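You operate a simulated robot arm through the tools that you are given. There is no shell and no other tool.

The job below is to be done with a simulated robot arm. You get a single attempt, and the scene is never put back.

Task
Print RECEIVED on the pink slip and put it in the green rack.
Fine: on the low cupboards; leave the printer on, its dial at RECEIVED.

The check looks at the end state, three seconds after you hand in, the way a careful person would. Anything else that was tipped, shoved, dropped, spilled or broken makes it a failure.

Robot
A 6-joint arm with a two-finger parallel gripper, fixed in place. Base frame: the origin is on the floor under the middle of its stand, x ahead of it, y to its left, z up; the work surface is at about z = 75. Readings come in cm, degrees, newtons and seconds.
With the tool pointing down near the work surface it reaches from about 26 to 68 cm from the base axis. Its first joint turns from -66.0 to 66.0 degrees. Payload 2.9 kg.
Tool frame: the origin (TCP) lies between the finger pads and is the grasp point; the fingertips stand 3 cm ahead of it; z points along the fingers, y is the line along which they close. Largest opening 11 cm; finger width 2, thickness 1; the body of the gripper, 4.8 by 11.2 cm, starts 5.5 cm behind the TCP.
Orientation is told as [roll, pitch, yaw] about the base's x, y, z axes, in that order, counted from this pose: with the fingers straight down and closing along the base's y, the tool's x points along the base's -x, its y along +y and its z along -z.

Tools
- The arm moves only by the tool arm_command. Its argument "motion" is a list of rows, each a list of 6 numbers: the shift along the tool's x, y, z in m, then the turn, a rotation vector about the tool's x, y, z in degrees. In form: [[dx, dy, dz, wx, wy, wz], ...]. A call has 1 to 20 rows; each row is the pose to reach, as a shift and turn from the pose commanded when the call began, along the tool's axes at that moment. "gripper" is the gripper command, from -1 (fully open) to 1 (shut), values between in proportion, set as the call begins (left out, the last holds). Rows are played at 5 a second. More than 5 cm and 8.6 degrees between two rows, or a gripper value outside its range, and nothing of the call is played. Where a pose cannot be reached the arm comes as near as it can. A force on the tool above 40 N (or 10 N above the force at the start of the call, whichever is more), or a blocked arm, ends the call early, and 0.2 s more pass. Each finger travels about 10.8 cm/s and halts on what it meets, pressing with about 33 N; the grip force reading is that of the motor and also rises with nothing between the fingers. The clock runs only during rows and for 0.2 s after the last one: add rows that repeat a pose to give the fingers time. It gives the time, the measured TCP pose, the force on the tool (base axes), the opening and the grip force at its end, in the units of the frame above (readings bear some noise), with the torque about the TCP (base axes, N m) and any sound that the robot's microphone picked up.
- Cameras (640 x 400 px; columns grow to the right, rows downward): "scene" is fixed at [8.83, 44.83, 136.93]; the picture's right is [-0.55, -0.83, 0.00], its down [-0.52, 0.35, -0.78] and it looks along [0.65, -0.43, -0.63] (base axes); focal length 319 px, centre (320, 200). "wrist" rides on the gripper at [7.2, 1.7, -10.3] in the tool frame; the picture's right is [-0.23, 0.97, 0.00], its down [-0.76, -0.18, -0.62] and it looks along [-0.61, -0.14, 0.78] (tool axes); focal length 222 px, centre (320, 200). There is no depth. A picture from a camera that has moved, and an enlarged one, comes with that camera's place and axes in the base frame and with its lens. The place of the scene camera against the robot may be out by one fixed shift of up to 1.2 cm in any direction.
- grab_frame(camera): a new picture of that camera. No time passes.
- close_up(camera, box): a new picture of the part [left, top, right, bottom] of that camera's present view, enlarged. No time passes.
- finish_job(): hands the job in; it is judged then, once.

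Nothing tells you positions but the pictures and the camera data. Unless the task says otherwise, let go and move clear before handing in.

The tools are called after "Emit:" as name(argument=value, ...) on one line, values as JSON. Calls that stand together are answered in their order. arm_command: Moves the arm, as the interface text tells. Its arguments: {"type":"object","properties":{"motion":{"type":"array"},"gripper":{"type":"number"}},"required":["motion"]} The other tools are called the same way: grab_frame (camera) takes a picture; close_up (camera, box) takes an enlarged picture of a part of a camera's view; finish_job () hands the job in.

At the start:

```text
t: 0.0
tool_pos: [45.04, 1.27, 114.35]
tool_rot: [0.0, 0.0, 0.0]
force: [0.0, 0.4, 0.9]
wrist_torque: [-0.01, 0.03, -0.01]
opening: 11.0
grasp_force: 0.2
```

scene: 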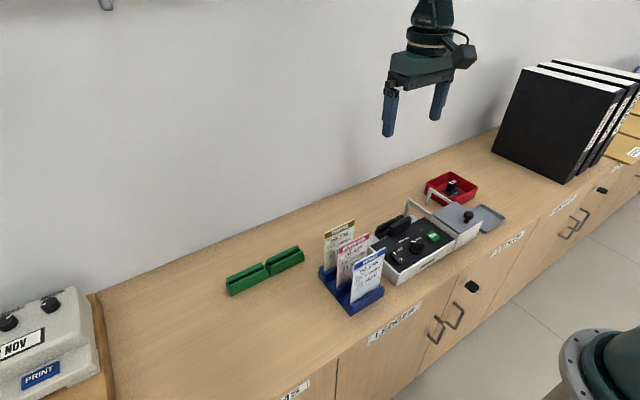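
wrist: 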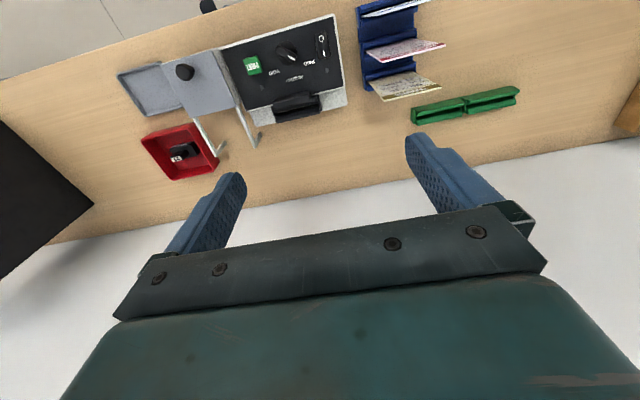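

I see a printer with a dial, a blue rack with three slips (gold, pink, blue), a green rack, and a red tray holding something. I'll look closer before moving.

Emit:
close_up(camera="scene", box=[300, 160, 520, 320])

Emit:
close_up(camera="wrist", box=[100, 0, 420, 200])

Emit:
close_up(camera="wrist", box=[220, 10, 360, 130])

Emit:
close_up(camera="scene", box=[200, 210, 400, 330])

```text
2.50 times, centred on (410, 240) of scene
camera zoom: at [8.83, 44.83, 136.93], right [-0.55, -0.83, 0.0], down [-0.52, 0.35, -0.78], along [0.65, -0.43, -0.63], focal length 798 px, centre (95, 100)
```

zoom: 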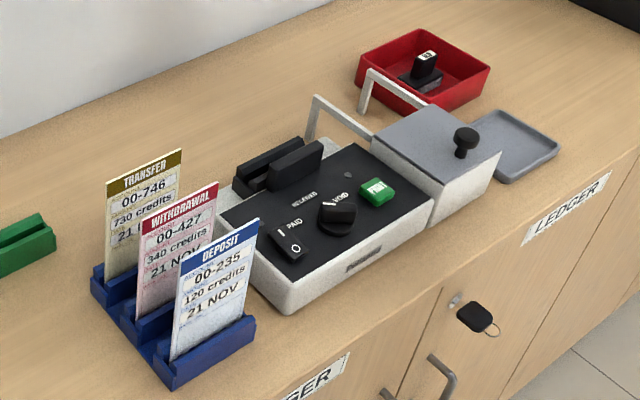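

```text
2.00 times, centred on (260, 100) of wrist
camera zoom: at [37.72, 3.02, 124.81], right [0.23, 0.97, 0.0], down [0.76, -0.18, 0.62], along [0.61, -0.14, -0.78], focal length 444 px, centre (440, 400)
```

zoom: 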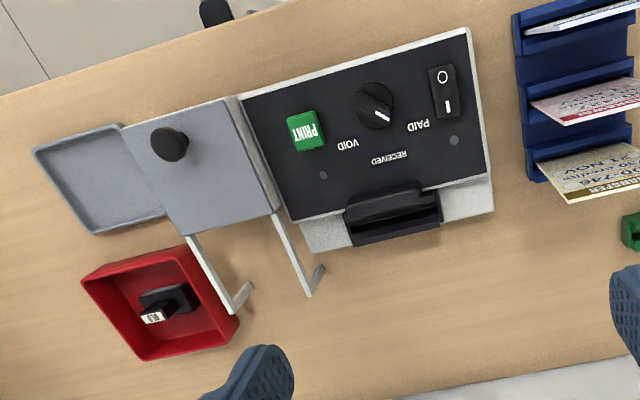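

```text
3.33 times, centred on (290, 70) of wrist
camera zoom: at [37.72, 3.02, 124.81], right [0.23, 0.97, 0.0], down [0.76, -0.18, 0.62], along [0.61, -0.14, -0.78], focal length 740 px, centre (420, 633)
```

zoom: 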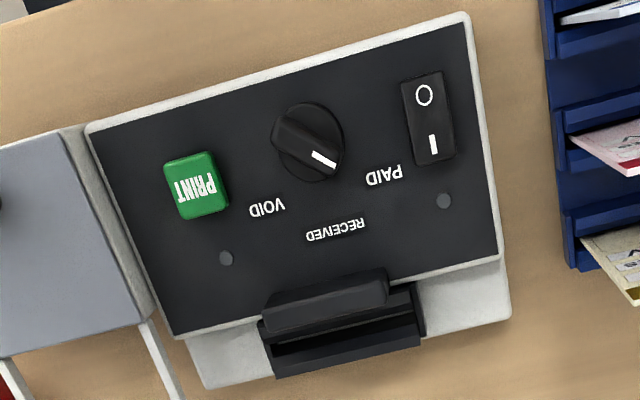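

```text
3.20 times, centred on (300, 270) of scene
camera zoom: at [8.83, 44.83, 136.93], right [-0.55, -0.83, 0.0], down [-0.52, 0.35, -0.78], along [0.65, -0.43, -0.63], focal length 1021 px, centre (384, -24)
```

zoom: 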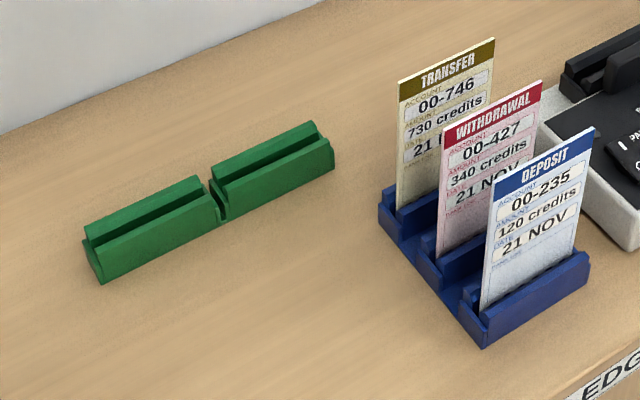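

The printer's power looks uncertain, and there's a box with a knob and a red tray with a black item. I'll zoom in on these.

Emit:
close_up(camera="scene", box=[420, 165, 510, 235])

Emit:
close_up(camera="wrist", box=[115, 40, 265, 190])

Emit:
close_up(camera="scene", box=[365, 195, 455, 285])

Emit:
close_up(camera="scene", box=[0, 270, 120, 400])

Emit:
close_up(camera="scene", box=[480, 50, 640, 240])

Emit:
close_up(camera="wrist", box=[140, 110, 230, 190])

```text
5.71 times, centred on (465, 200) of scene
camera zoom: at [8.83, 44.83, 136.93], right [-0.55, -0.83, 0.0], down [-0.52, 0.35, -0.78], along [0.65, -0.43, -0.63], focal length 1824 px, centre (-509, 200)
```

zoom: 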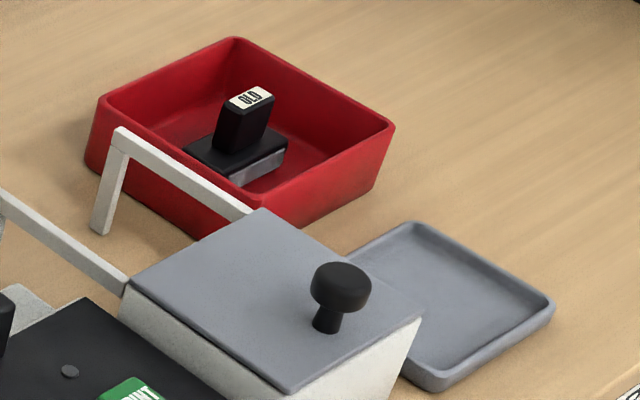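

```text
2.67 times, centred on (190, 115) of wrist
camera zoom: at [37.72, 3.02, 124.81], right [0.23, 0.97, 0.0], down [0.76, -0.18, 0.62], along [0.61, -0.14, -0.78], focal length 592 px, centre (667, 427)
```

zoom: 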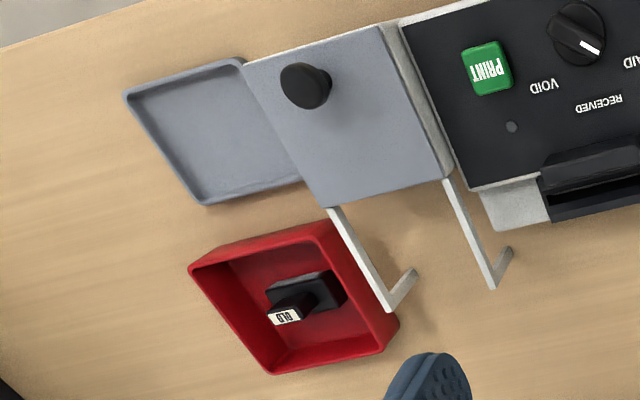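

```text
4.44 times, centred on (410, 240) of scene
camera zoom: at [8.83, 44.83, 136.93], right [-0.55, -0.83, 0.0], down [-0.52, 0.35, -0.78], along [0.65, -0.43, -0.63], focal length 1418 px, centre (-80, 22)
```

zoom: 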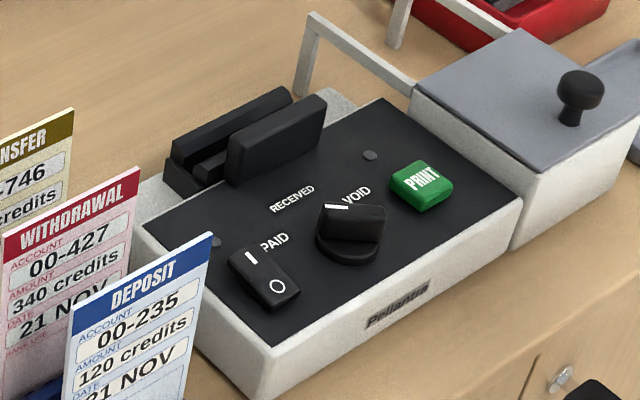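

```text
3.08 times, centred on (60, 335) of scene
camera zoom: at [8.83, 44.83, 136.93], right [-0.55, -0.83, 0.0], down [-0.52, 0.35, -0.78], along [0.65, -0.43, -0.63], focal length 982 px, centre (1120, -215)
```

zoom: 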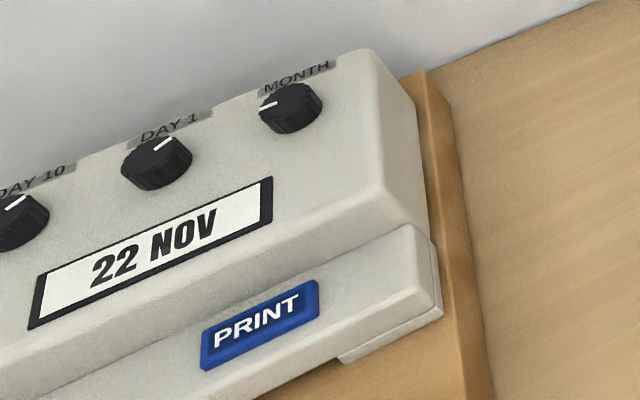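

```text
2.11 times, centred on (560, 145) of scene
camera zoom: at [8.83, 44.83, 136.93], right [-0.55, -0.83, 0.0], down [-0.52, 0.35, -0.78], along [0.65, -0.43, -0.63], focal length 672 px, centre (-185, 316)
```

zoom: 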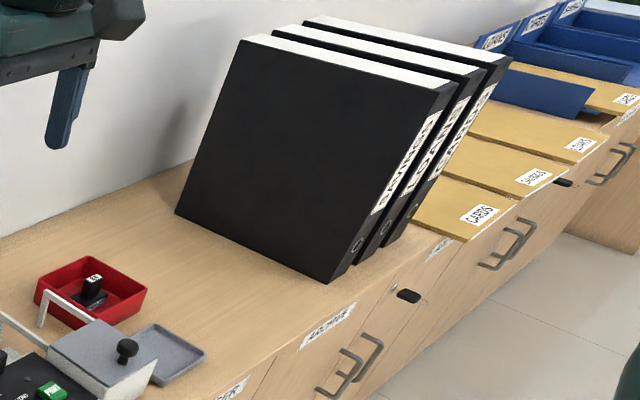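

```text
5.00 times, centred on (185, 150) of wrist
camera zoom: at [37.72, 3.02, 124.81], right [0.23, 0.97, 0.0], down [0.76, -0.18, 0.62], along [0.61, -0.14, -0.78], focal length 1111 px, centre (995, 450)
```

zoom: 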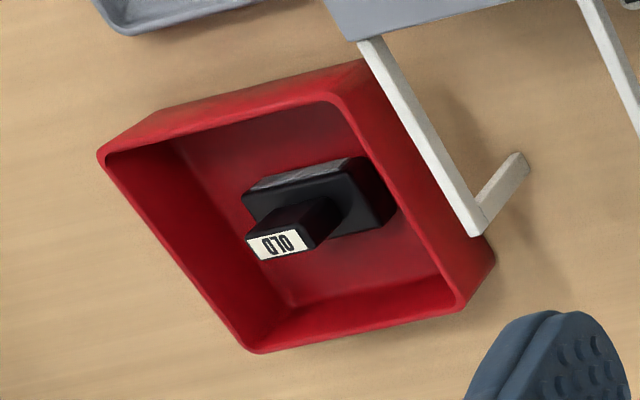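

The red tray just holds an "OLD" block, and the dial looks to be at PAID with its indicator lamps dark. I'll move the wrist camera closer over the printer to measure it.

Emit:
arm_command(motion=[[0.0225, -0.008, 0.036, 0, 0, 0], [0.045, -0.016, 0.072, 0, 0, 0], [0.0675, -0.024, 0.108, 0, 0, 0], [0.09, -0.033, 0.1435, 0, 0, 0], [0.09, -0.033, 0.1435, 0, 0, 0]])

Emit:
grab_frame(camera="wrist")

Emit:
grab_frame(camera="scene")

```text
t: 1.2
tool_pos: [36.06, -2.04, 100.49]
tool_rot: [0.0, 0.1, 0.0]
force: [-0.2, -0.9, -0.7]
wrist_torque: [0.01, -0.02, 0.01]
opening: 10.98
grasp_force: 0.1
```

```text
taken
camera wrist: at [28.8, -0.22, 110.88], right [0.23, 0.97, 0.0], down [0.76, -0.18, 0.62], along [0.61, -0.14, -0.78], focal length 222 px, centre (320, 200)
```

wrist: 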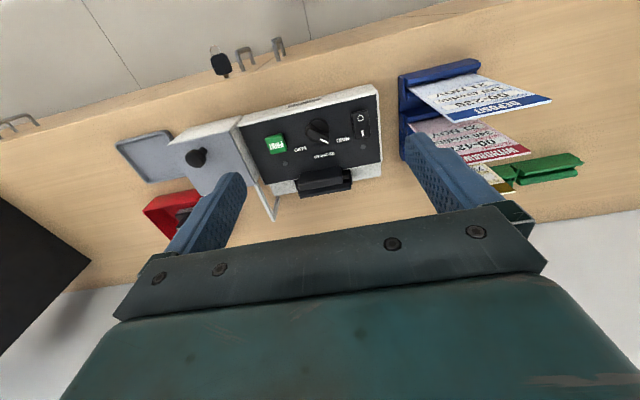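

```text
taken
```

scene: 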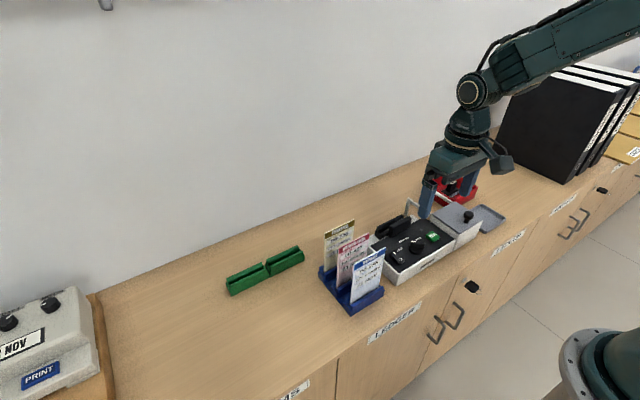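

The dial triangulates to about (40.4, -3.2, 80). I'll enlarge this view for the details.

Emit:
close_up(camera="wrist", box=[230, 70, 390, 200])

Emit:
close_up(camera="wrist", box=[390, 50, 590, 210])

Emit:
close_up(camera="wrist", box=[110, 100, 290, 250])

```text
3.08 times, centred on (310, 135) of wrist
camera zoom: at [28.8, -0.22, 110.88], right [0.23, 0.97, 0.0], down [0.76, -0.18, 0.62], along [0.61, -0.14, -0.78], focal length 684 px, centre (351, 400)
```

zoom: 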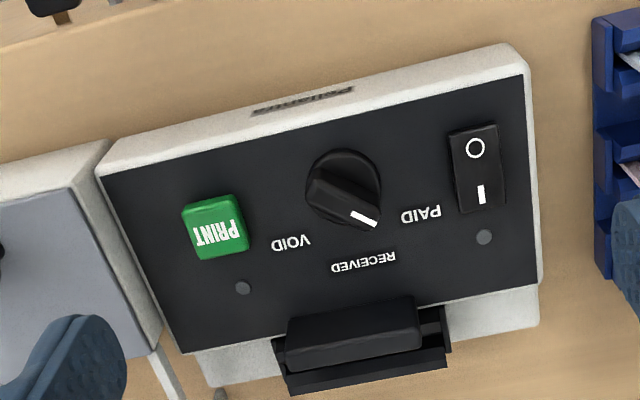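

```text
2.50 times, centred on (490, 130) of wrist
camera zoom: at [28.8, -0.22, 110.88], right [0.23, 0.97, 0.0], down [0.76, -0.18, 0.62], along [0.61, -0.14, -0.78], focal length 555 px, centre (-105, 375)
```

zoom: 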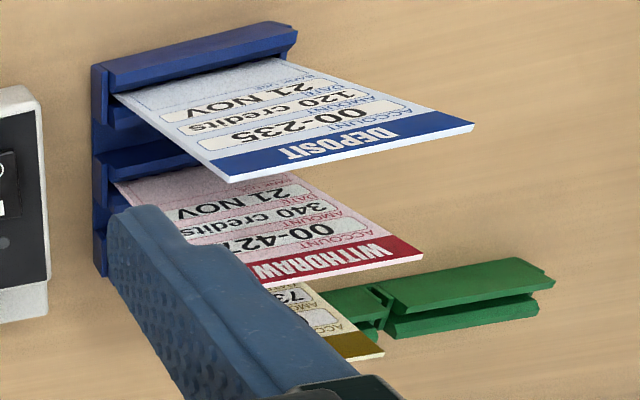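

```text
2.67 times, centred on (200, 175) of wrist
camera zoom: at [28.8, -0.22, 110.88], right [0.23, 0.97, 0.0], down [0.76, -0.18, 0.62], along [0.61, -0.14, -0.78], focal length 592 px, centre (640, 267)
```

zoom: 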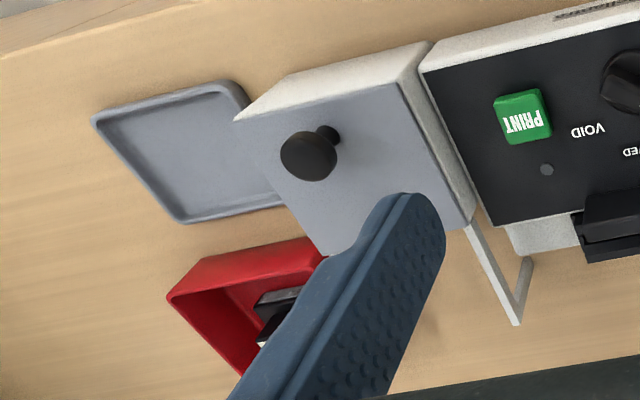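

The printer is axis-aligned: panel roughly x 38–48, y −14 to 5 at z≈79, with the rocker at (41, 3), the dial at (40.5, −3.1) and PRINT at (41, −9.6). The rocker seems to be off, so I'll close the fingers, turn the gripper 90° and hover above the "I" end.

Emit:
arm_command(motion=[[-0.0062, 0.0045, 0.005, 0, 0, -8.2], [-0.0124, 0.009, 0.01, 0, 0, -16.4], [-0.0186, 0.0135, 0.015, 0, 0, -24.6], [-0.0248, 0.018, 0.02, 0, 0, -32.8], [-0.031, 0.0225, 0.025, 0, 0, -41.0], [-0.0372, 0.027, 0.03, 0, 0, -49.2], [-0.0434, 0.0315, 0.035, 0, 0, -57.4], [-0.0496, 0.036, 0.04, 0, 0, -65.6], [-0.0558, 0.0405, 0.045, 0, 0, -73.8], [-0.062, 0.045, 0.05, 0, 0, -82.0], [-0.0684, 0.0499, 0.0549, 0, 0, -90], [-0.0684, 0.0499, 0.0549, 0, 0, -90]], gripper=1)

Emit:
grab_frame(camera="wrist")

Emit:
grab_frame(camera="scene")

```text
t: 3.8
tool_pos: [42.81, 3.03, 94.58]
tool_rot: [0.0, 0.0, 90.1]
force: [0.1, 0.0, -0.1]
wrist_torque: [-0.01, 0.0, 0.02]
opening: 0.0
grasp_force: 33.1
```

```text
taken
camera wrist: at [41.15, -4.24, 105.02], right [-0.97, 0.23, 0.0], down [0.18, 0.76, 0.62], along [0.14, 0.61, -0.78], focal length 222 px, centre (320, 200)
```

wrist: 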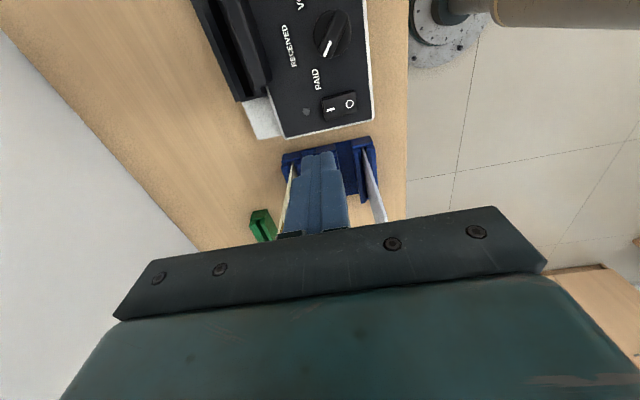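

```text
taken
```

scene: 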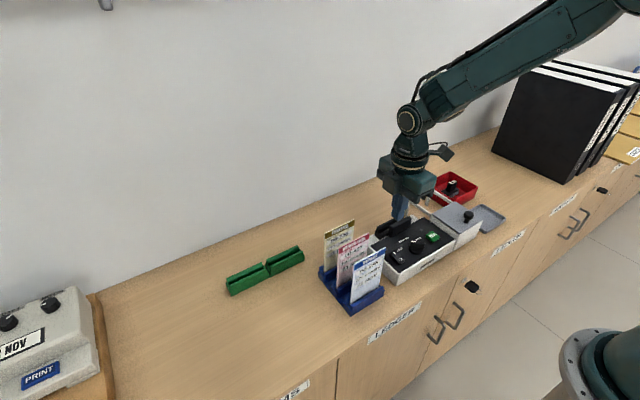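

The new view lets me triangulate better; I'll enlarge it.

Emit:
close_up(camera="wrist", box=[190, 0, 390, 140])

Emit:
close_up(camera="wrist", box=[240, 120, 400, 250])

```text
2.86 times, centred on (290, 70) of wrist
camera zoom: at [41.15, -4.24, 105.02], right [-0.97, 0.23, 0.0], down [0.18, 0.76, 0.62], along [0.14, 0.61, -0.78], focal length 635 px, centre (406, 571)
```

zoom: 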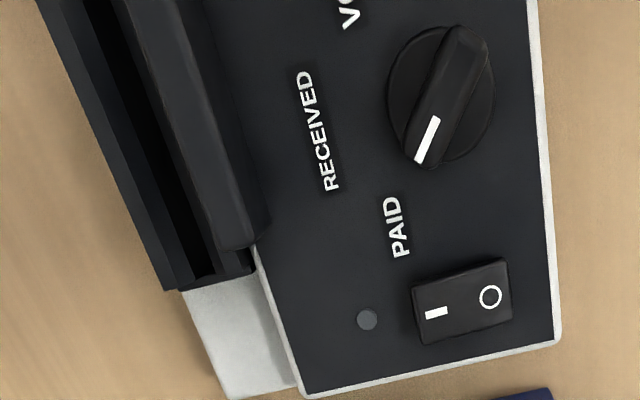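

```text
3.08 times, centred on (320, 185) of wrist
camera zoom: at [41.15, -4.24, 105.02], right [-0.97, 0.23, 0.0], down [0.18, 0.76, 0.62], along [0.14, 0.61, -0.78], focal length 684 px, centre (320, 246)
```

zoom: 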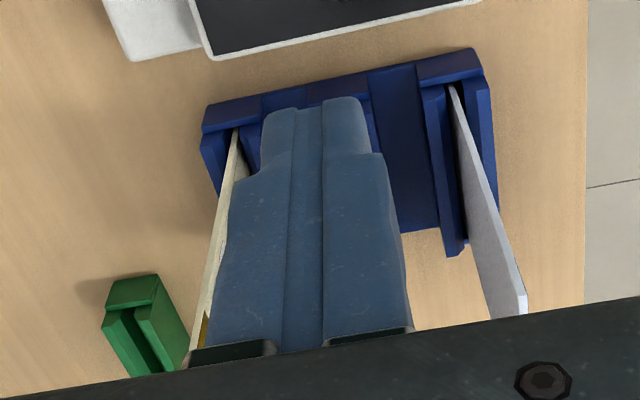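

Triangulating both views puts the rocker's raised "I" end at (41.7, 2.8, 81.3), so O is pressed and the power is off. The dial axis is at (40.2, −3.2) and points to PAID, about 55° from RECEIVED; next I lower toward the "I" end.

Emit:
arm_command(motion=[[0.002, 0.0085, 0.02, 0, 0, 0], [0.002, 0.0085, 0.04, 0, 0, 0], [0.002, 0.0085, 0.06, 0, 0, 0], [0.002, 0.0085, 0.08, 0, 0, 0], [0.002, 0.0085, 0.088, 0, 0, 0], [0.002, 0.0085, 0.088, 0, 0, 0], [0.002, 0.0085, 0.088, 0, 0, 0]])

Emit:
grab_frame(camera="wrist")

Emit:
close_up(camera="scene", box=[340, 130, 500, 300])

```text
t: 5.4
tool_pos: [42.08, 2.71, 85.75]
tool_rot: [-0.1, 0.0, 90.0]
force: [-0.5, 0.3, 0.1]
wrist_torque: [-0.04, -0.03, 0.02]
opening: 0.01
grasp_force: 32.6
```

```text
taken
camera wrist: at [40.35, -4.38, 96.11], right [-0.97, 0.23, 0.0], down [0.18, 0.76, 0.62], along [0.14, 0.61, -0.78], focal length 222 px, centre (320, 200)
```

wrist: 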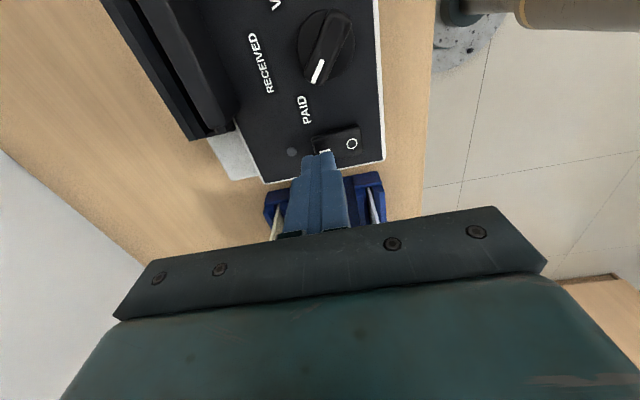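

```text
2.35 times, centred on (420, 215) of scene
camera zoom: at [8.83, 44.83, 136.93], right [-0.55, -0.83, 0.0], down [-0.52, 0.35, -0.78], along [0.65, -0.43, -0.63], focal length 751 px, centre (85, 165)
```

zoom: 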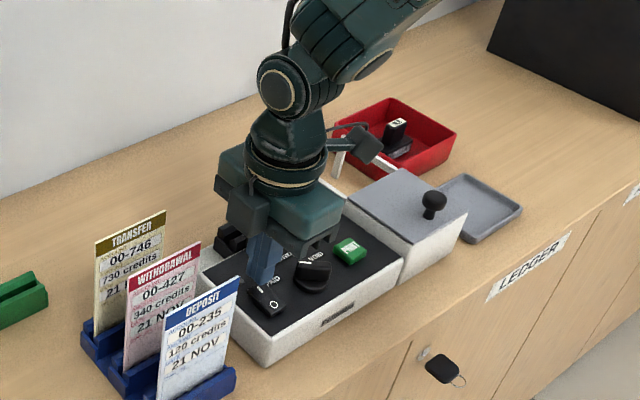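

The fingertips are right over the "I" end with about 1.4 cm to go. I'll press down slowly.

Emit:
arm_command(motion=[[0, 0, 0.004, 0, 0, 0], [0, 0, 0.008, 0, 0, 0], [0, 0, 0.011, 0, 0, 0], [0, 0, 0.014, 0, 0, 0], [0, 0, 0.016, 0, 0, 0], [0, 0, 0.018, 0, 0, 0], [0, 0, 0.018, 0, 0, 0]])

Emit:
close_up(camera="wrist", box=[190, 0, 420, 200])

```text
t: 7.0
tool_pos: [41.99, 2.87, 84.12]
tool_rot: [-0.1, 0.0, 90.0]
force: [-1.6, 0.4, 18.5]
wrist_torque: [0.02, 0.16, -0.03]
opening: 0.0
grasp_force: 33.3
```

```text
2.00 times, centred on (305, 100) of wrist
camera zoom: at [40.25, -4.44, 94.51], right [-0.97, 0.23, 0.0], down [0.18, 0.76, 0.62], along [0.14, 0.61, -0.78], focal length 444 px, centre (350, 400)
```

zoom: 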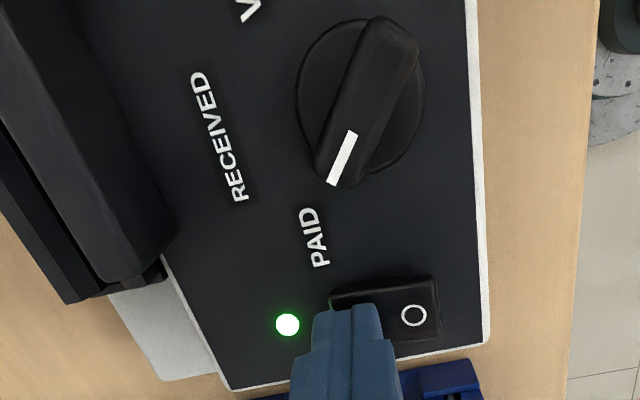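

The green power lamp is now on. I'll lift off and look at the rest of the panel for the other lamp.

Emit:
arm_command(motion=[[0, 0, -0.02, 0, 0, 0], [0, 0, -0.05, 0, 0, 0], [0, 0, -0.09, 0, 0, 0], [0, 0, -0.09, 0, 0, 0]])

Emit:
grab_frame(camera="wrist")

Emit:
close_up(camera="scene", box=[360, 160, 520, 300])

```text
t: 8.0
tool_pos: [41.94, 2.75, 92.95]
tool_rot: [0.0, 0.0, 90.0]
force: [0.3, 0.6, 0.3]
wrist_torque: [0.03, 0.02, 0.02]
opening: 0.0
grasp_force: 33.2
```

```text
taken
camera wrist: at [40.22, -4.27, 103.34], right [-0.97, 0.23, 0.0], down [0.18, 0.76, 0.62], along [0.14, 0.61, -0.78], focal length 222 px, centre (320, 200)
```

wrist: 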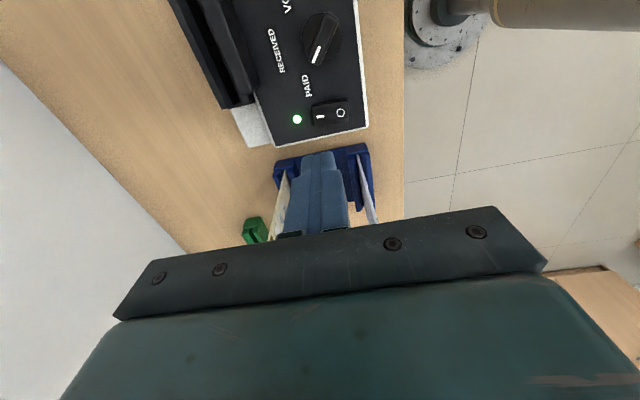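

```text
2.86 times, centred on (440, 230) of scene
camera zoom: at [8.83, 44.83, 136.93], right [-0.55, -0.83, 0.0], down [-0.52, 0.35, -0.78], along [0.65, -0.43, -0.63], focal length 912 px, centre (-23, 114)
```

zoom: 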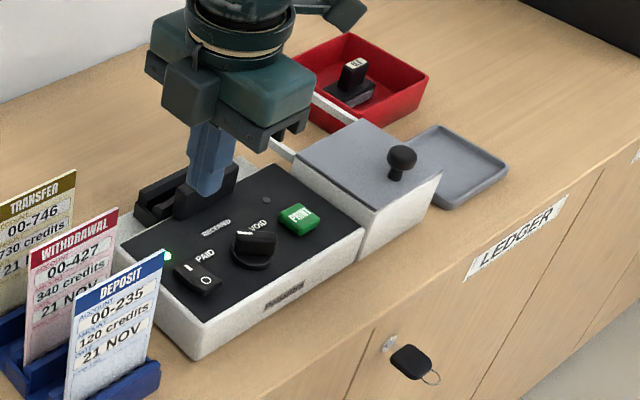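

Power is on and the other lamp stays dark. Next I'll position over the dial with the fingers slightly open, yawed to straddle its bar (now at PAID).

Emit:
arm_command(motion=[[0.0119, 0.0037, 0.006, 0, 0, 7], [0.0238, 0.0074, 0.012, 0, 0, 14], [0.0357, 0.0111, 0.018, 0, 0, 21], [0.0476, 0.0148, 0.024, 0, 0, 28], [0.0596, 0.0183, 0.029, 0, 0, 35], [0.0596, 0.0183, 0.029, 0, 0, 35], [0.0596, 0.0183, 0.029, 0, 0, 35]], gripper=0.4)

Emit:
grab_frame(camera="wrist")

Emit:
close_up(camera="scene", box=[340, 130, 500, 300])

```text
t: 9.6
tool_pos: [39.99, -3.2, 90.13]
tool_rot: [0.0, 0.0, 55.1]
force: [-0.4, -0.3, 0.2]
wrist_torque: [0.05, -0.04, 0.03]
opening: 3.29
grasp_force: 0.1
```

```text
taken
camera wrist: at [34.51, -8.08, 100.62], right [-0.67, 0.75, 0.0], down [0.58, 0.52, 0.62], along [0.46, 0.42, -0.78], focal length 222 px, centre (320, 200)
```

wrist: 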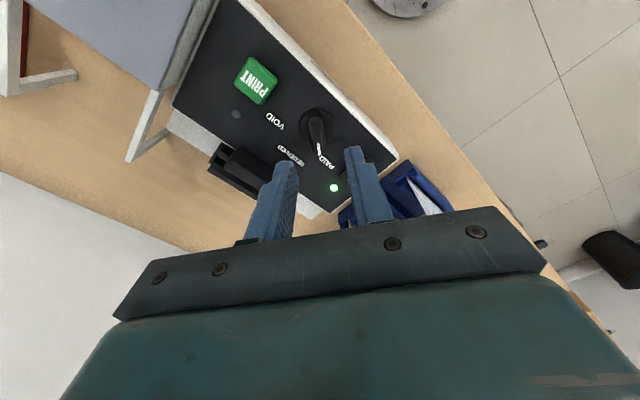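

```text
2.35 times, centred on (420, 215) of scene
camera zoom: at [8.83, 44.83, 136.93], right [-0.55, -0.83, 0.0], down [-0.52, 0.35, -0.78], along [0.65, -0.43, -0.63], focal length 751 px, centre (85, 165)
```

zoom: 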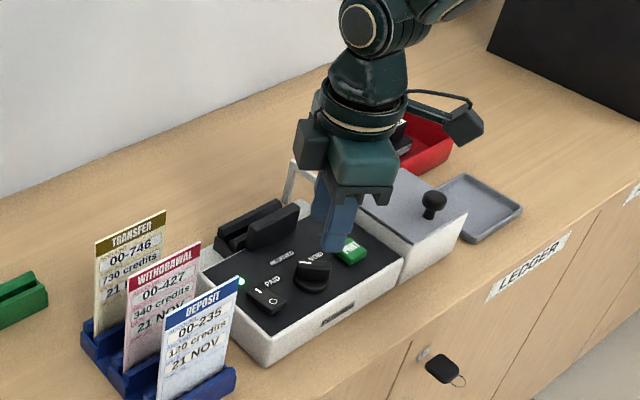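

Emit:
close_up(camera="wrist", box=[270, 90, 370, 170])

```text
5.00 times, centred on (320, 130) of wrist
camera zoom: at [34.51, -8.08, 100.62], right [-0.67, 0.75, 0.0], down [0.58, 0.52, 0.62], along [0.46, 0.42, -0.78], focal length 1111 px, centre (320, 550)
```

zoom: 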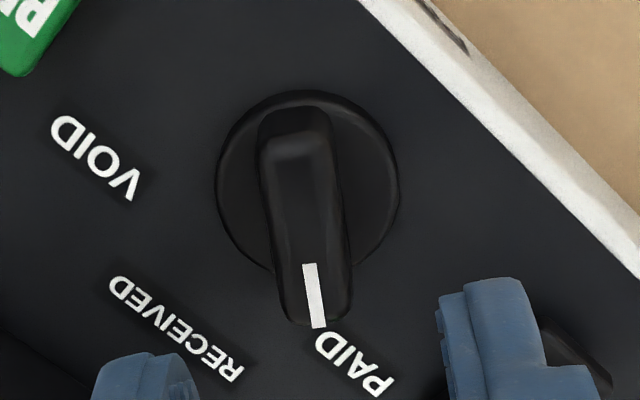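

The bar is centred about 2 mm off the tool axis and is roughly at 51° rather than 55°, so I'll correct both while lowering around it.

Emit:
arm_command(motion=[[0.0005, -0.0022, 0.015, 0, 0, 4], [0.0005, -0.0022, 0.03, 0, 0, 4], [0.0005, -0.0022, 0.042, 0, 0, 4], [0.0005, -0.0022, 0.05, 0, 0, 4], [0.0005, -0.0022, 0.053, 0, 0, 4], [0.0005, -0.0022, 0.053, 0, 0, 4]])

Emit:
close_up(camera="wrist", box=[240, 90, 400, 210])

Emit:
close_up(camera="scene", box=[380, 200, 480, 290])

```text
t: 11.0
tool_pos: [40.28, -3.5, 84.77]
tool_rot: [-0.1, 0.1, 51.1]
force: [-0.8, -0.5, 0.2]
wrist_torque: [-0.02, 0.0, 0.01]
opening: 3.28
grasp_force: 0.2
```

```text
3.33 times, centred on (320, 150) of wrist
camera zoom: at [34.45, -8.01, 95.16], right [-0.61, 0.79, 0.0], down [0.62, 0.48, 0.62], along [0.49, 0.38, -0.78], focal length 740 px, centre (320, 367)
```

zoom: 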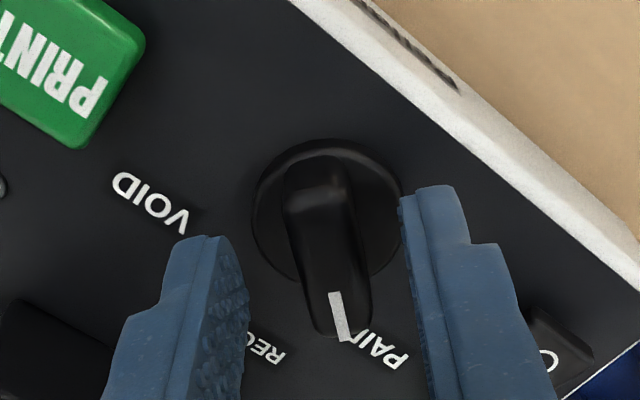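

```text
4.44 times, centred on (430, 245) of scene
camera zoom: at [8.83, 44.83, 136.93], right [-0.55, -0.83, 0.0], down [-0.52, 0.35, -0.78], along [0.65, -0.43, -0.63], focal length 1418 px, centre (-169, 0)
```

zoom: 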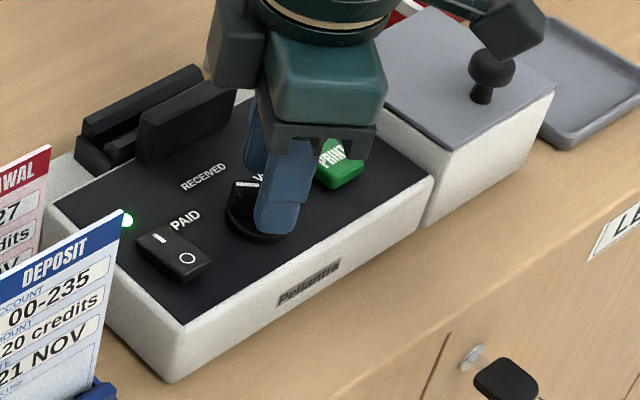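

The fingers straddle the bar, centred. I'll close on it and hold.

Emit:
arm_command(motion=[[0, 0, 0.001, 0, 0, 0], [0, 0, 0.001, 0, 0, 0], [0, 0, 0.001, 0, 0, 0]], gripper=1)

Emit:
close_up(camera="wrist", box=[240, 90, 400, 210])

```text
t: 11.8
tool_pos: [40.23, -3.34, 84.64]
tool_rot: [0.1, 0.0, 51.0]
force: [-12.7, 6.4, 20.4]
wrist_torque: [-0.17, 0.14, -0.69]
opening: 1.25
grasp_force: 44.8
```

```text
3.33 times, centred on (320, 150) of wrist
camera zoom: at [34.35, -7.92, 95.13], right [-0.61, 0.79, 0.0], down [0.62, 0.48, 0.62], along [0.49, 0.38, -0.78], focal length 740 px, centre (320, 367)
```

zoom: 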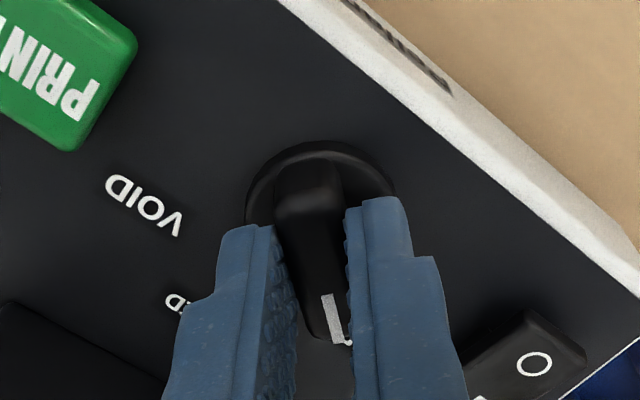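

Grip is on the bar (1.25 cm) but there's some side and vertical load. I'll relax it with a small shift before turning.

Emit:
arm_command(motion=[[0, 0.0008, -0.0012, 0, 0, 0.5], [0, 0.0012, -0.002, 0, 0, 1], [0, 0.0012, -0.002, 0, 0, 1]])

```text
t: 12.6
tool_pos: [40.18, -3.43, 84.78]
tool_rot: [0.1, 0.1, 50.0]
force: [-2.2, -2.4, -18.2]
wrist_torque: [0.74, -0.64, -0.04]
opening: 1.29
grasp_force: 44.7
```

The load is small now; slightly lower and begin turning in small steps, watching the side forces.

Emit:
arm_command(motion=[[0, 0, 0.001, 0, 0, 4], [0, 0, 0.001, 0, 0, 8], [0, 0, 0.001, 0, 0, 12], [0, 0, 0.001, 0, 0, 12]])

Emit:
close_up(camera="wrist", box=[240, 90, 400, 210])

```text
t: 13.6
tool_pos: [40.16, -3.37, 84.69]
tool_rot: [0.1, 0.0, 38.0]
force: [-5.5, -4.5, -15.9]
wrist_torque: [0.1, -0.24, 0.01]
opening: 1.28
grasp_force: 44.7
```

```text
3.33 times, centred on (320, 150) of wrist
camera zoom: at [33.46, -6.43, 95.14], right [-0.42, 0.91, 0.0], down [0.71, 0.33, 0.62], along [0.56, 0.26, -0.78], focal length 740 px, centre (320, 367)
```

zoom: 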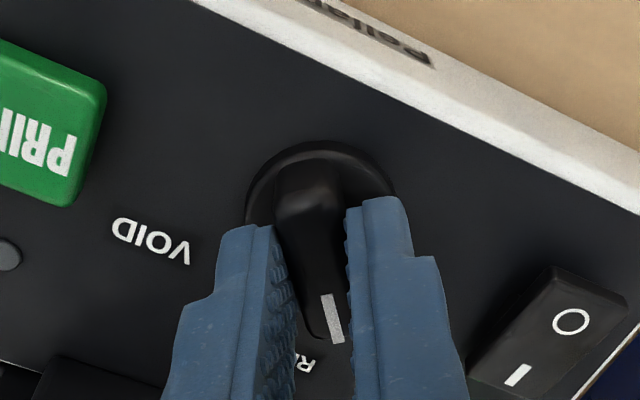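

It is turning smoothly with the dial following. I'll keep going with a small correction.

Emit:
arm_command(motion=[[0.0006, 0, 0.0006, 0, 0, 4], [0.0006, 0, 0.0006, 0, 0, 8], [0.0006, 0, 0.0006, 0, 0, 12], [0.0006, 0, 0.0006, 0, 0, 16], [0.0006, 0, 0.0006, 0, 0, 19], [0.0006, 0, 0.0006, 0, 0, 19]])

```text
t: 15.0
tool_pos: [40.26, -3.28, 84.57]
tool_rot: [0.1, -0.1, 18.9]
force: [-12.0, -4.8, 30.5]
wrist_torque: [-0.09, 0.31, -0.03]
opening: 1.3
grasp_force: 45.3
```

Some downward load built up; I'll back off slightly, shift along the bar, and finish the turn to RECEIVED.

Emit:
arm_command(motion=[[0.0008, 0, -0.0005, 0, 0, 0], [0.001, 0, -0.0005, 0, 0, 4], [0.001, 0, -0.0005, 0, 0, 8], [0.001, 0, -0.0005, 0, 0, 12], [0.001, 0, -0.0005, 0, 0, 16], [0.001, 0, -0.0005, 0, 0, 19], [0.001, 0, -0.0005, 0, 0, 19]])

Emit:
close_up(camera="wrist", box=[240, 90, 400, 210])

```text
t: 16.6
tool_pos: [40.16, -3.24, 84.68]
tool_rot: [0.0, -0.1, 0.0]
force: [15.2, 1.2, -25.7]
wrist_torque: [0.01, -0.81, 0.01]
opening: 1.28
grasp_force: 44.6
```

```text
3.33 times, centred on (320, 150) of wrist
camera zoom: at [32.92, -1.55, 95.04], right [0.23, 0.97, 0.0], down [0.76, -0.18, 0.62], along [0.61, -0.14, -0.78], focal length 740 px, centre (320, 367)
```

zoom: 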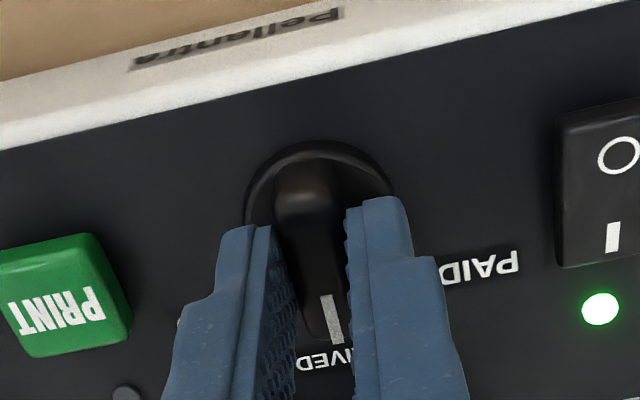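

The bar now points straight at RECEIVED. I'll open the fingers and lift clear to check.

Emit:
arm_command(motion=[[0, 0, 0, 0, 0, 0], [0, 0, 0, 0, 0, 0], [0, 0, 0, 0, 0, 0]], gripper=0.4)

Emit:
arm_command(motion=[[0, 0, -0.02, 0, 0, 0], [0, 0, -0.05, 0, 0, 0], [0, 0, -0.09, 0, 0, 0], [0, 0, -0.13, 0, 0, 0], [0, 0, -0.17, 0, 0, 0], [0, 0, -0.17, 0, 0, 0], [0, 0, -0.17, 0, 0, 0]])

Emit:
grab_frame(camera="wrist")

Emit:
close_up(camera="scene", box=[360, 160, 520, 300])

```text
t: 17.4
tool_pos: [40.09, -3.25, 84.74]
tool_rot: [0.0, 0.1, 0.0]
force: [0.0, -1.0, -0.3]
wrist_torque: [0.02, 0.0, 0.0]
opening: 3.32
grasp_force: 0.0
```

```text
t: 19.0
tool_pos: [40.24, -3.52, 101.67]
tool_rot: [0.0, 0.0, 0.0]
force: [0.5, -0.4, 0.4]
wrist_torque: [0.01, 0.03, -0.02]
opening: 3.31
grasp_force: 0.1
```

```text
taken
camera wrist: at [32.94, -1.77, 112.1], right [0.23, 0.97, 0.0], down [0.76, -0.18, 0.62], along [0.61, -0.14, -0.78], focal length 222 px, centre (320, 200)
```

wrist: 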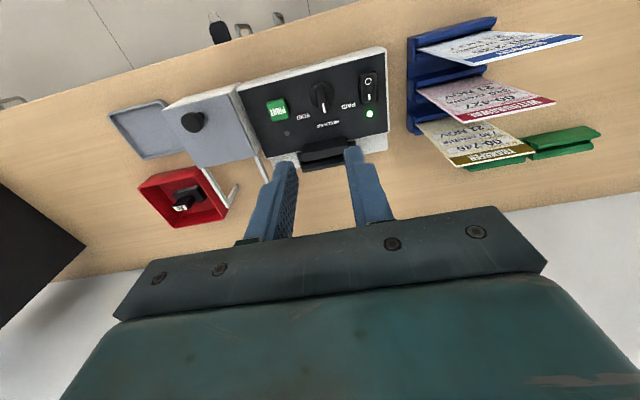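

```text
2.86 times, centred on (440, 230) of scene
camera zoom: at [8.83, 44.83, 136.93], right [-0.55, -0.83, 0.0], down [-0.52, 0.35, -0.78], along [0.65, -0.43, -0.63], focal length 912 px, centre (-23, 114)
```

zoom: 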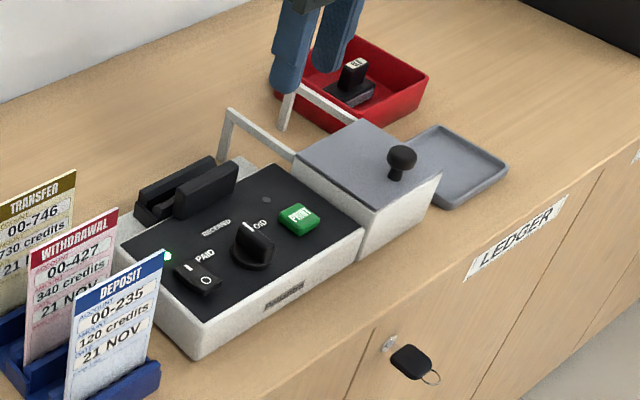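

Emit:
close_up(camera="wrist", box=[230, 40, 400, 180])

Emit:
close_up(camera="wrist", box=[400, 10, 610, 180])

Emit:
close_up(camera="wrist", box=[100, 70, 280, 240])

```text
2.86 times, centred on (315, 110) of wrist
camera zoom: at [32.94, -1.77, 112.1], right [0.23, 0.97, 0.0], down [0.76, -0.18, 0.62], along [0.61, -0.14, -0.78], focal length 635 px, centre (334, 457)
```

zoom: 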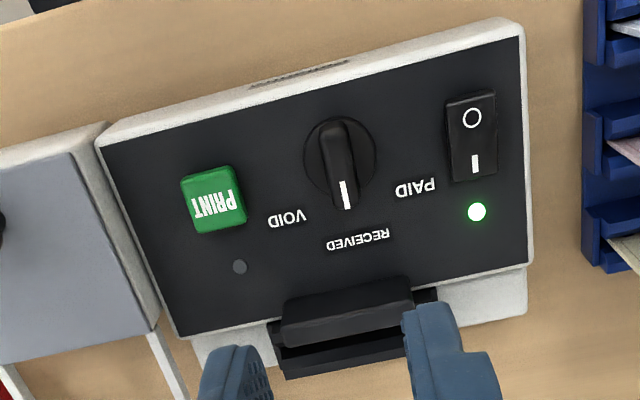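

```text
2.35 times, centred on (505, 95) of wrist
camera zoom: at [32.94, -1.77, 112.1], right [0.23, 0.97, 0.0], down [0.76, -0.18, 0.62], along [0.61, -0.14, -0.78], focal length 523 px, centre (-115, 447)
```

zoom: 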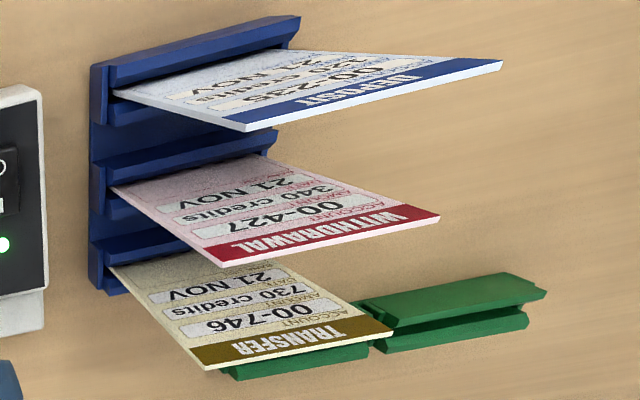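

```text
2.35 times, centred on (190, 155) of wrist
camera zoom: at [32.94, -1.77, 112.1], right [0.23, 0.97, 0.0], down [0.76, -0.18, 0.62], along [0.61, -0.14, -0.78], focal length 523 px, centre (626, 306)
```

zoom: 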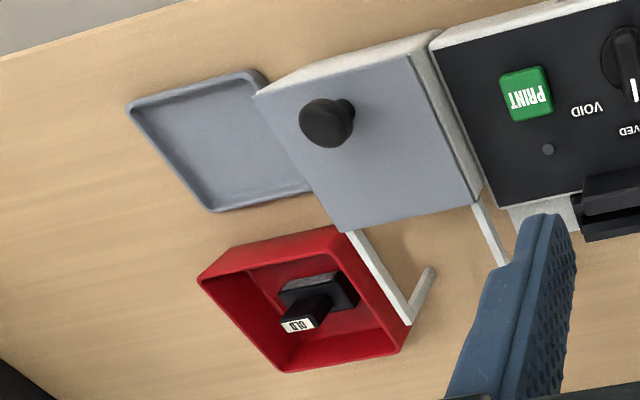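

The dial is at RECEIVED and the power lamp is green. The pink slip comes out at about x 43.7, y 10.4–18.5 with its top near z 90; I'll go above it turned 90° so the fingers close across its faces.

Emit:
arm_command(motion=[[-0.0032, 0.0162, 0.001, 0, 0, -8.2], [-0.0064, 0.0324, 0.002, 0, 0, -16.4], [-0.0095, 0.0487, 0.003, 0, 0, -24.6], [-0.0127, 0.0649, 0.004, 0, 0, -32.8], [-0.0159, 0.0811, 0.005, 0, 0, -41.0], [-0.0191, 0.0974, 0.006, 0, 0, -49.2], [-0.0223, 0.1136, 0.007, 0, 0, -57.4], [-0.0255, 0.1298, 0.008, 0, 0, -65.6], [-0.0286, 0.146, 0.009, 0, 0, -73.8], [-0.0318, 0.1623, 0.01, 0, 0, -82.0], [-0.035, 0.1785, 0.012, 0, 0, -90], [-0.035, 0.1785, 0.012, 0, 0, -90], [-0.035, 0.1785, 0.012, 0, 0, -90]])

Emit:
grab_frame(camera="wrist")

Emit:
close_up(camera="wrist", box=[200, 60, 440, 240])

Emit:
grab_frame(camera="scene")

```text
t: 21.8
tool_pos: [43.61, 14.55, 100.61]
tool_rot: [-0.1, 0.0, 90.0]
force: [-0.4, 0.2, -0.5]
wrist_torque: [0.01, 0.01, 0.03]
opening: 3.3
grasp_force: 0.1
```

```text
taken
camera wrist: at [41.87, 7.35, 111.0], right [-0.97, 0.23, 0.0], down [0.18, 0.76, 0.62], along [0.14, 0.61, -0.78], focal length 222 px, centre (320, 200)
```

wrist: 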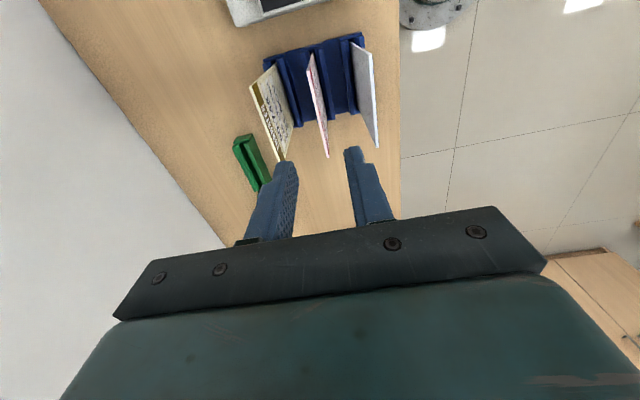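

```text
2.22 times, centred on (320, 150) of wrist
camera zoom: at [41.87, 7.35, 111.0], right [-0.97, 0.23, 0.0], down [0.18, 0.76, 0.62], along [0.14, 0.61, -0.78], focal length 494 px, centre (320, 311)
```

zoom: 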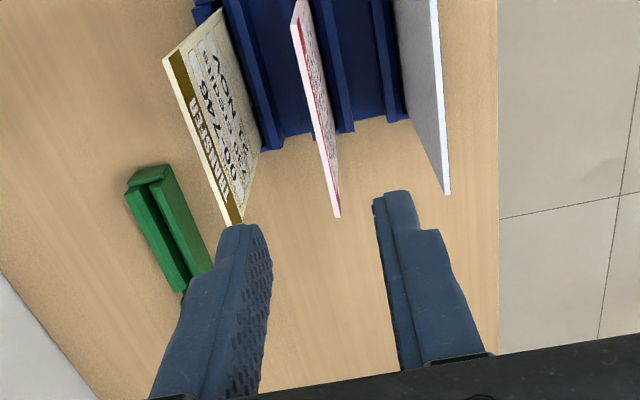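

```text
taken
```

scene: 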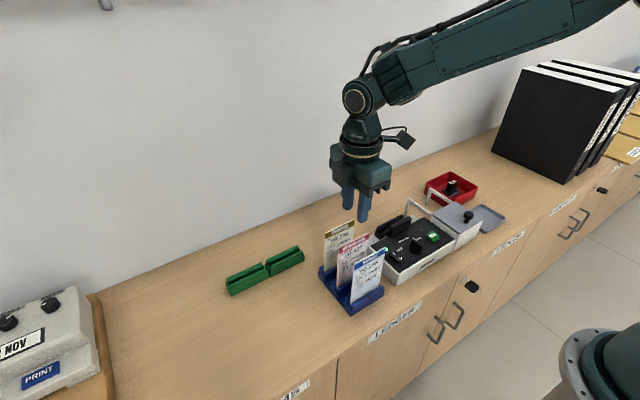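

The pink slip sits about 2.5 mm toward −x from the tool axis, centred near y 13.7, top z≈91. I'll correct and descend partway.

Emit:
arm_command(motion=[[0.004, 0.0025, 0.02, 0, 0, 0], [0.0075, 0.0025, 0.04, 0, 0, 0], [0.0075, 0.0025, 0.055, 0, 0, 0], [0.0075, 0.0025, 0.055, 0, 0, 0], [0.0075, 0.0025, 0.055, 0, 0, 0]])

Emit:
close_up(camera="wrist", box=[200, 60, 440, 240])

Emit:
close_up(camera="scene", box=[290, 130, 450, 320])

```text
t: 23.0
tool_pos: [43.19, 13.87, 94.84]
tool_rot: [0.0, 0.1, 90.0]
force: [0.8, 0.7, -0.5]
wrist_torque: [0.02, 0.0, 0.0]
opening: 3.28
grasp_force: 0.0
```

```text
2.22 times, centred on (320, 150) of wrist
camera zoom: at [41.58, 6.71, 105.33], right [-0.97, 0.23, 0.0], down [0.18, 0.76, 0.62], along [0.14, 0.61, -0.78], focal length 494 px, centre (320, 311)
```

zoom: 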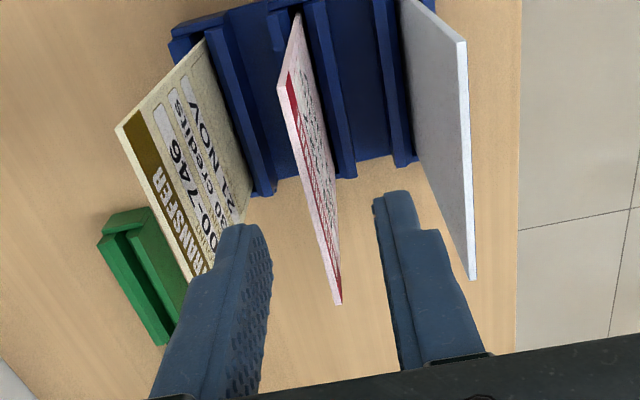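

```text
2.11 times, centred on (370, 225) of scene
camera zoom: at [8.83, 44.83, 136.93], right [-0.55, -0.83, 0.0], down [-0.52, 0.35, -0.78], along [0.65, -0.43, -0.63], focal length 672 px, centre (215, 147)
```

zoom: 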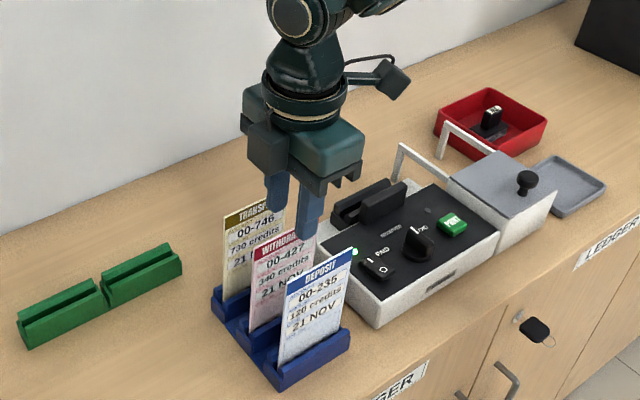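

The slip is now centred between the fingers (x≈43.4, y 9.8–17.7, top z≈91). Lowering to straddle its top, then I'll check before closing.

Emit:
arm_command(motion=[[0, -0.0006, 0.015, 0, 0, 0], [0, -0.0006, 0.03, 0, 0, 0], [0, -0.0006, 0.045, 0, 0, 0], [0, -0.0006, 0.06, 0, 0, 0], [0, -0.0006, 0.06, 0, 0, 0], [0, -0.0006, 0.06, 0, 0, 0]])

Emit:
grab_frame(camera="wrist")

Emit:
close_up(camera="scene", box=[290, 150, 430, 320])

```text
t: 24.4
tool_pos: [43.3, 13.57, 88.83]
tool_rot: [0.0, 0.0, 90.0]
force: [0.6, -0.2, -0.3]
wrist_torque: [-0.03, -0.01, 0.0]
opening: 3.29
grasp_force: 0.2
```

```text
taken
camera wrist: at [41.55, 6.47, 99.25], right [-0.97, 0.23, 0.0], down [0.18, 0.76, 0.62], along [0.14, 0.61, -0.78], focal length 222 px, centre (320, 200)
```

wrist: 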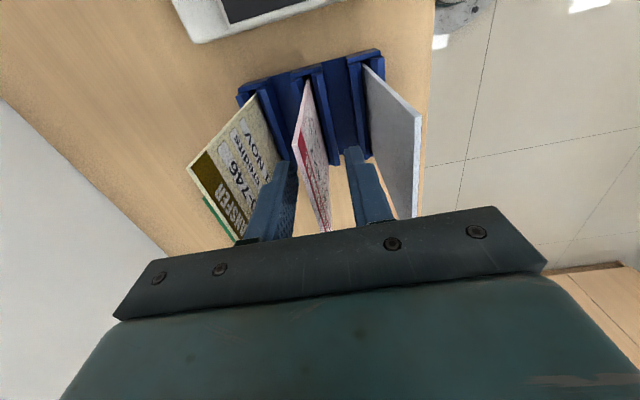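

```text
2.35 times, centred on (360, 235) of scene
camera zoom: at [8.83, 44.83, 136.93], right [-0.55, -0.83, 0.0], down [-0.52, 0.35, -0.78], along [0.65, -0.43, -0.63], focal length 751 px, centre (226, 118)
```

zoom: 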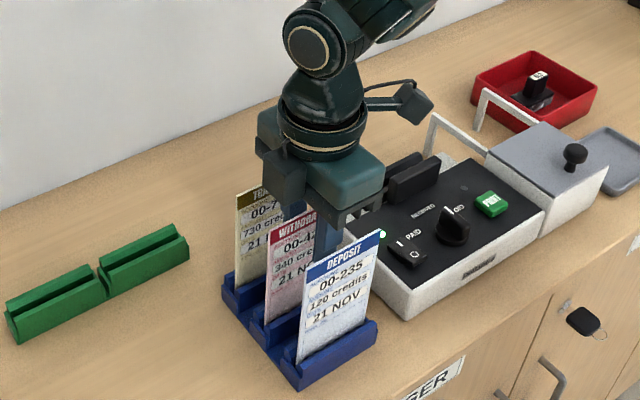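

The slip is between the fingers with clearance on its neighbours. Closing the gripper.

Emit:
arm_command(motion=[[0, 0, 0, 0, 0, 0], [0, 0, 0, 0, 0, 0], [0, 0, 0, 0, 0, 0], [0, 0, 0, 0, 0, 0]], gripper=1)

Emit:
grab_frame(camera="wrist")

```text
t: 25.4
tool_pos: [43.2, 13.64, 88.71]
tool_rot: [0.1, 0.0, 90.1]
force: [-0.2, -1.2, 0.1]
wrist_torque: [-0.01, -0.01, -0.02]
opening: 0.14
grasp_force: 33.1
```

```text
taken
camera wrist: at [41.56, 6.47, 99.26], right [-0.97, 0.23, 0.0], down [0.18, 0.76, 0.62], along [0.14, 0.61, -0.78], focal length 222 px, centre (320, 200)
```

wrist: 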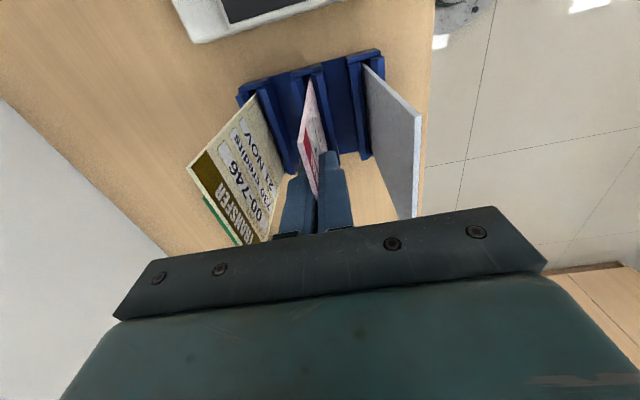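

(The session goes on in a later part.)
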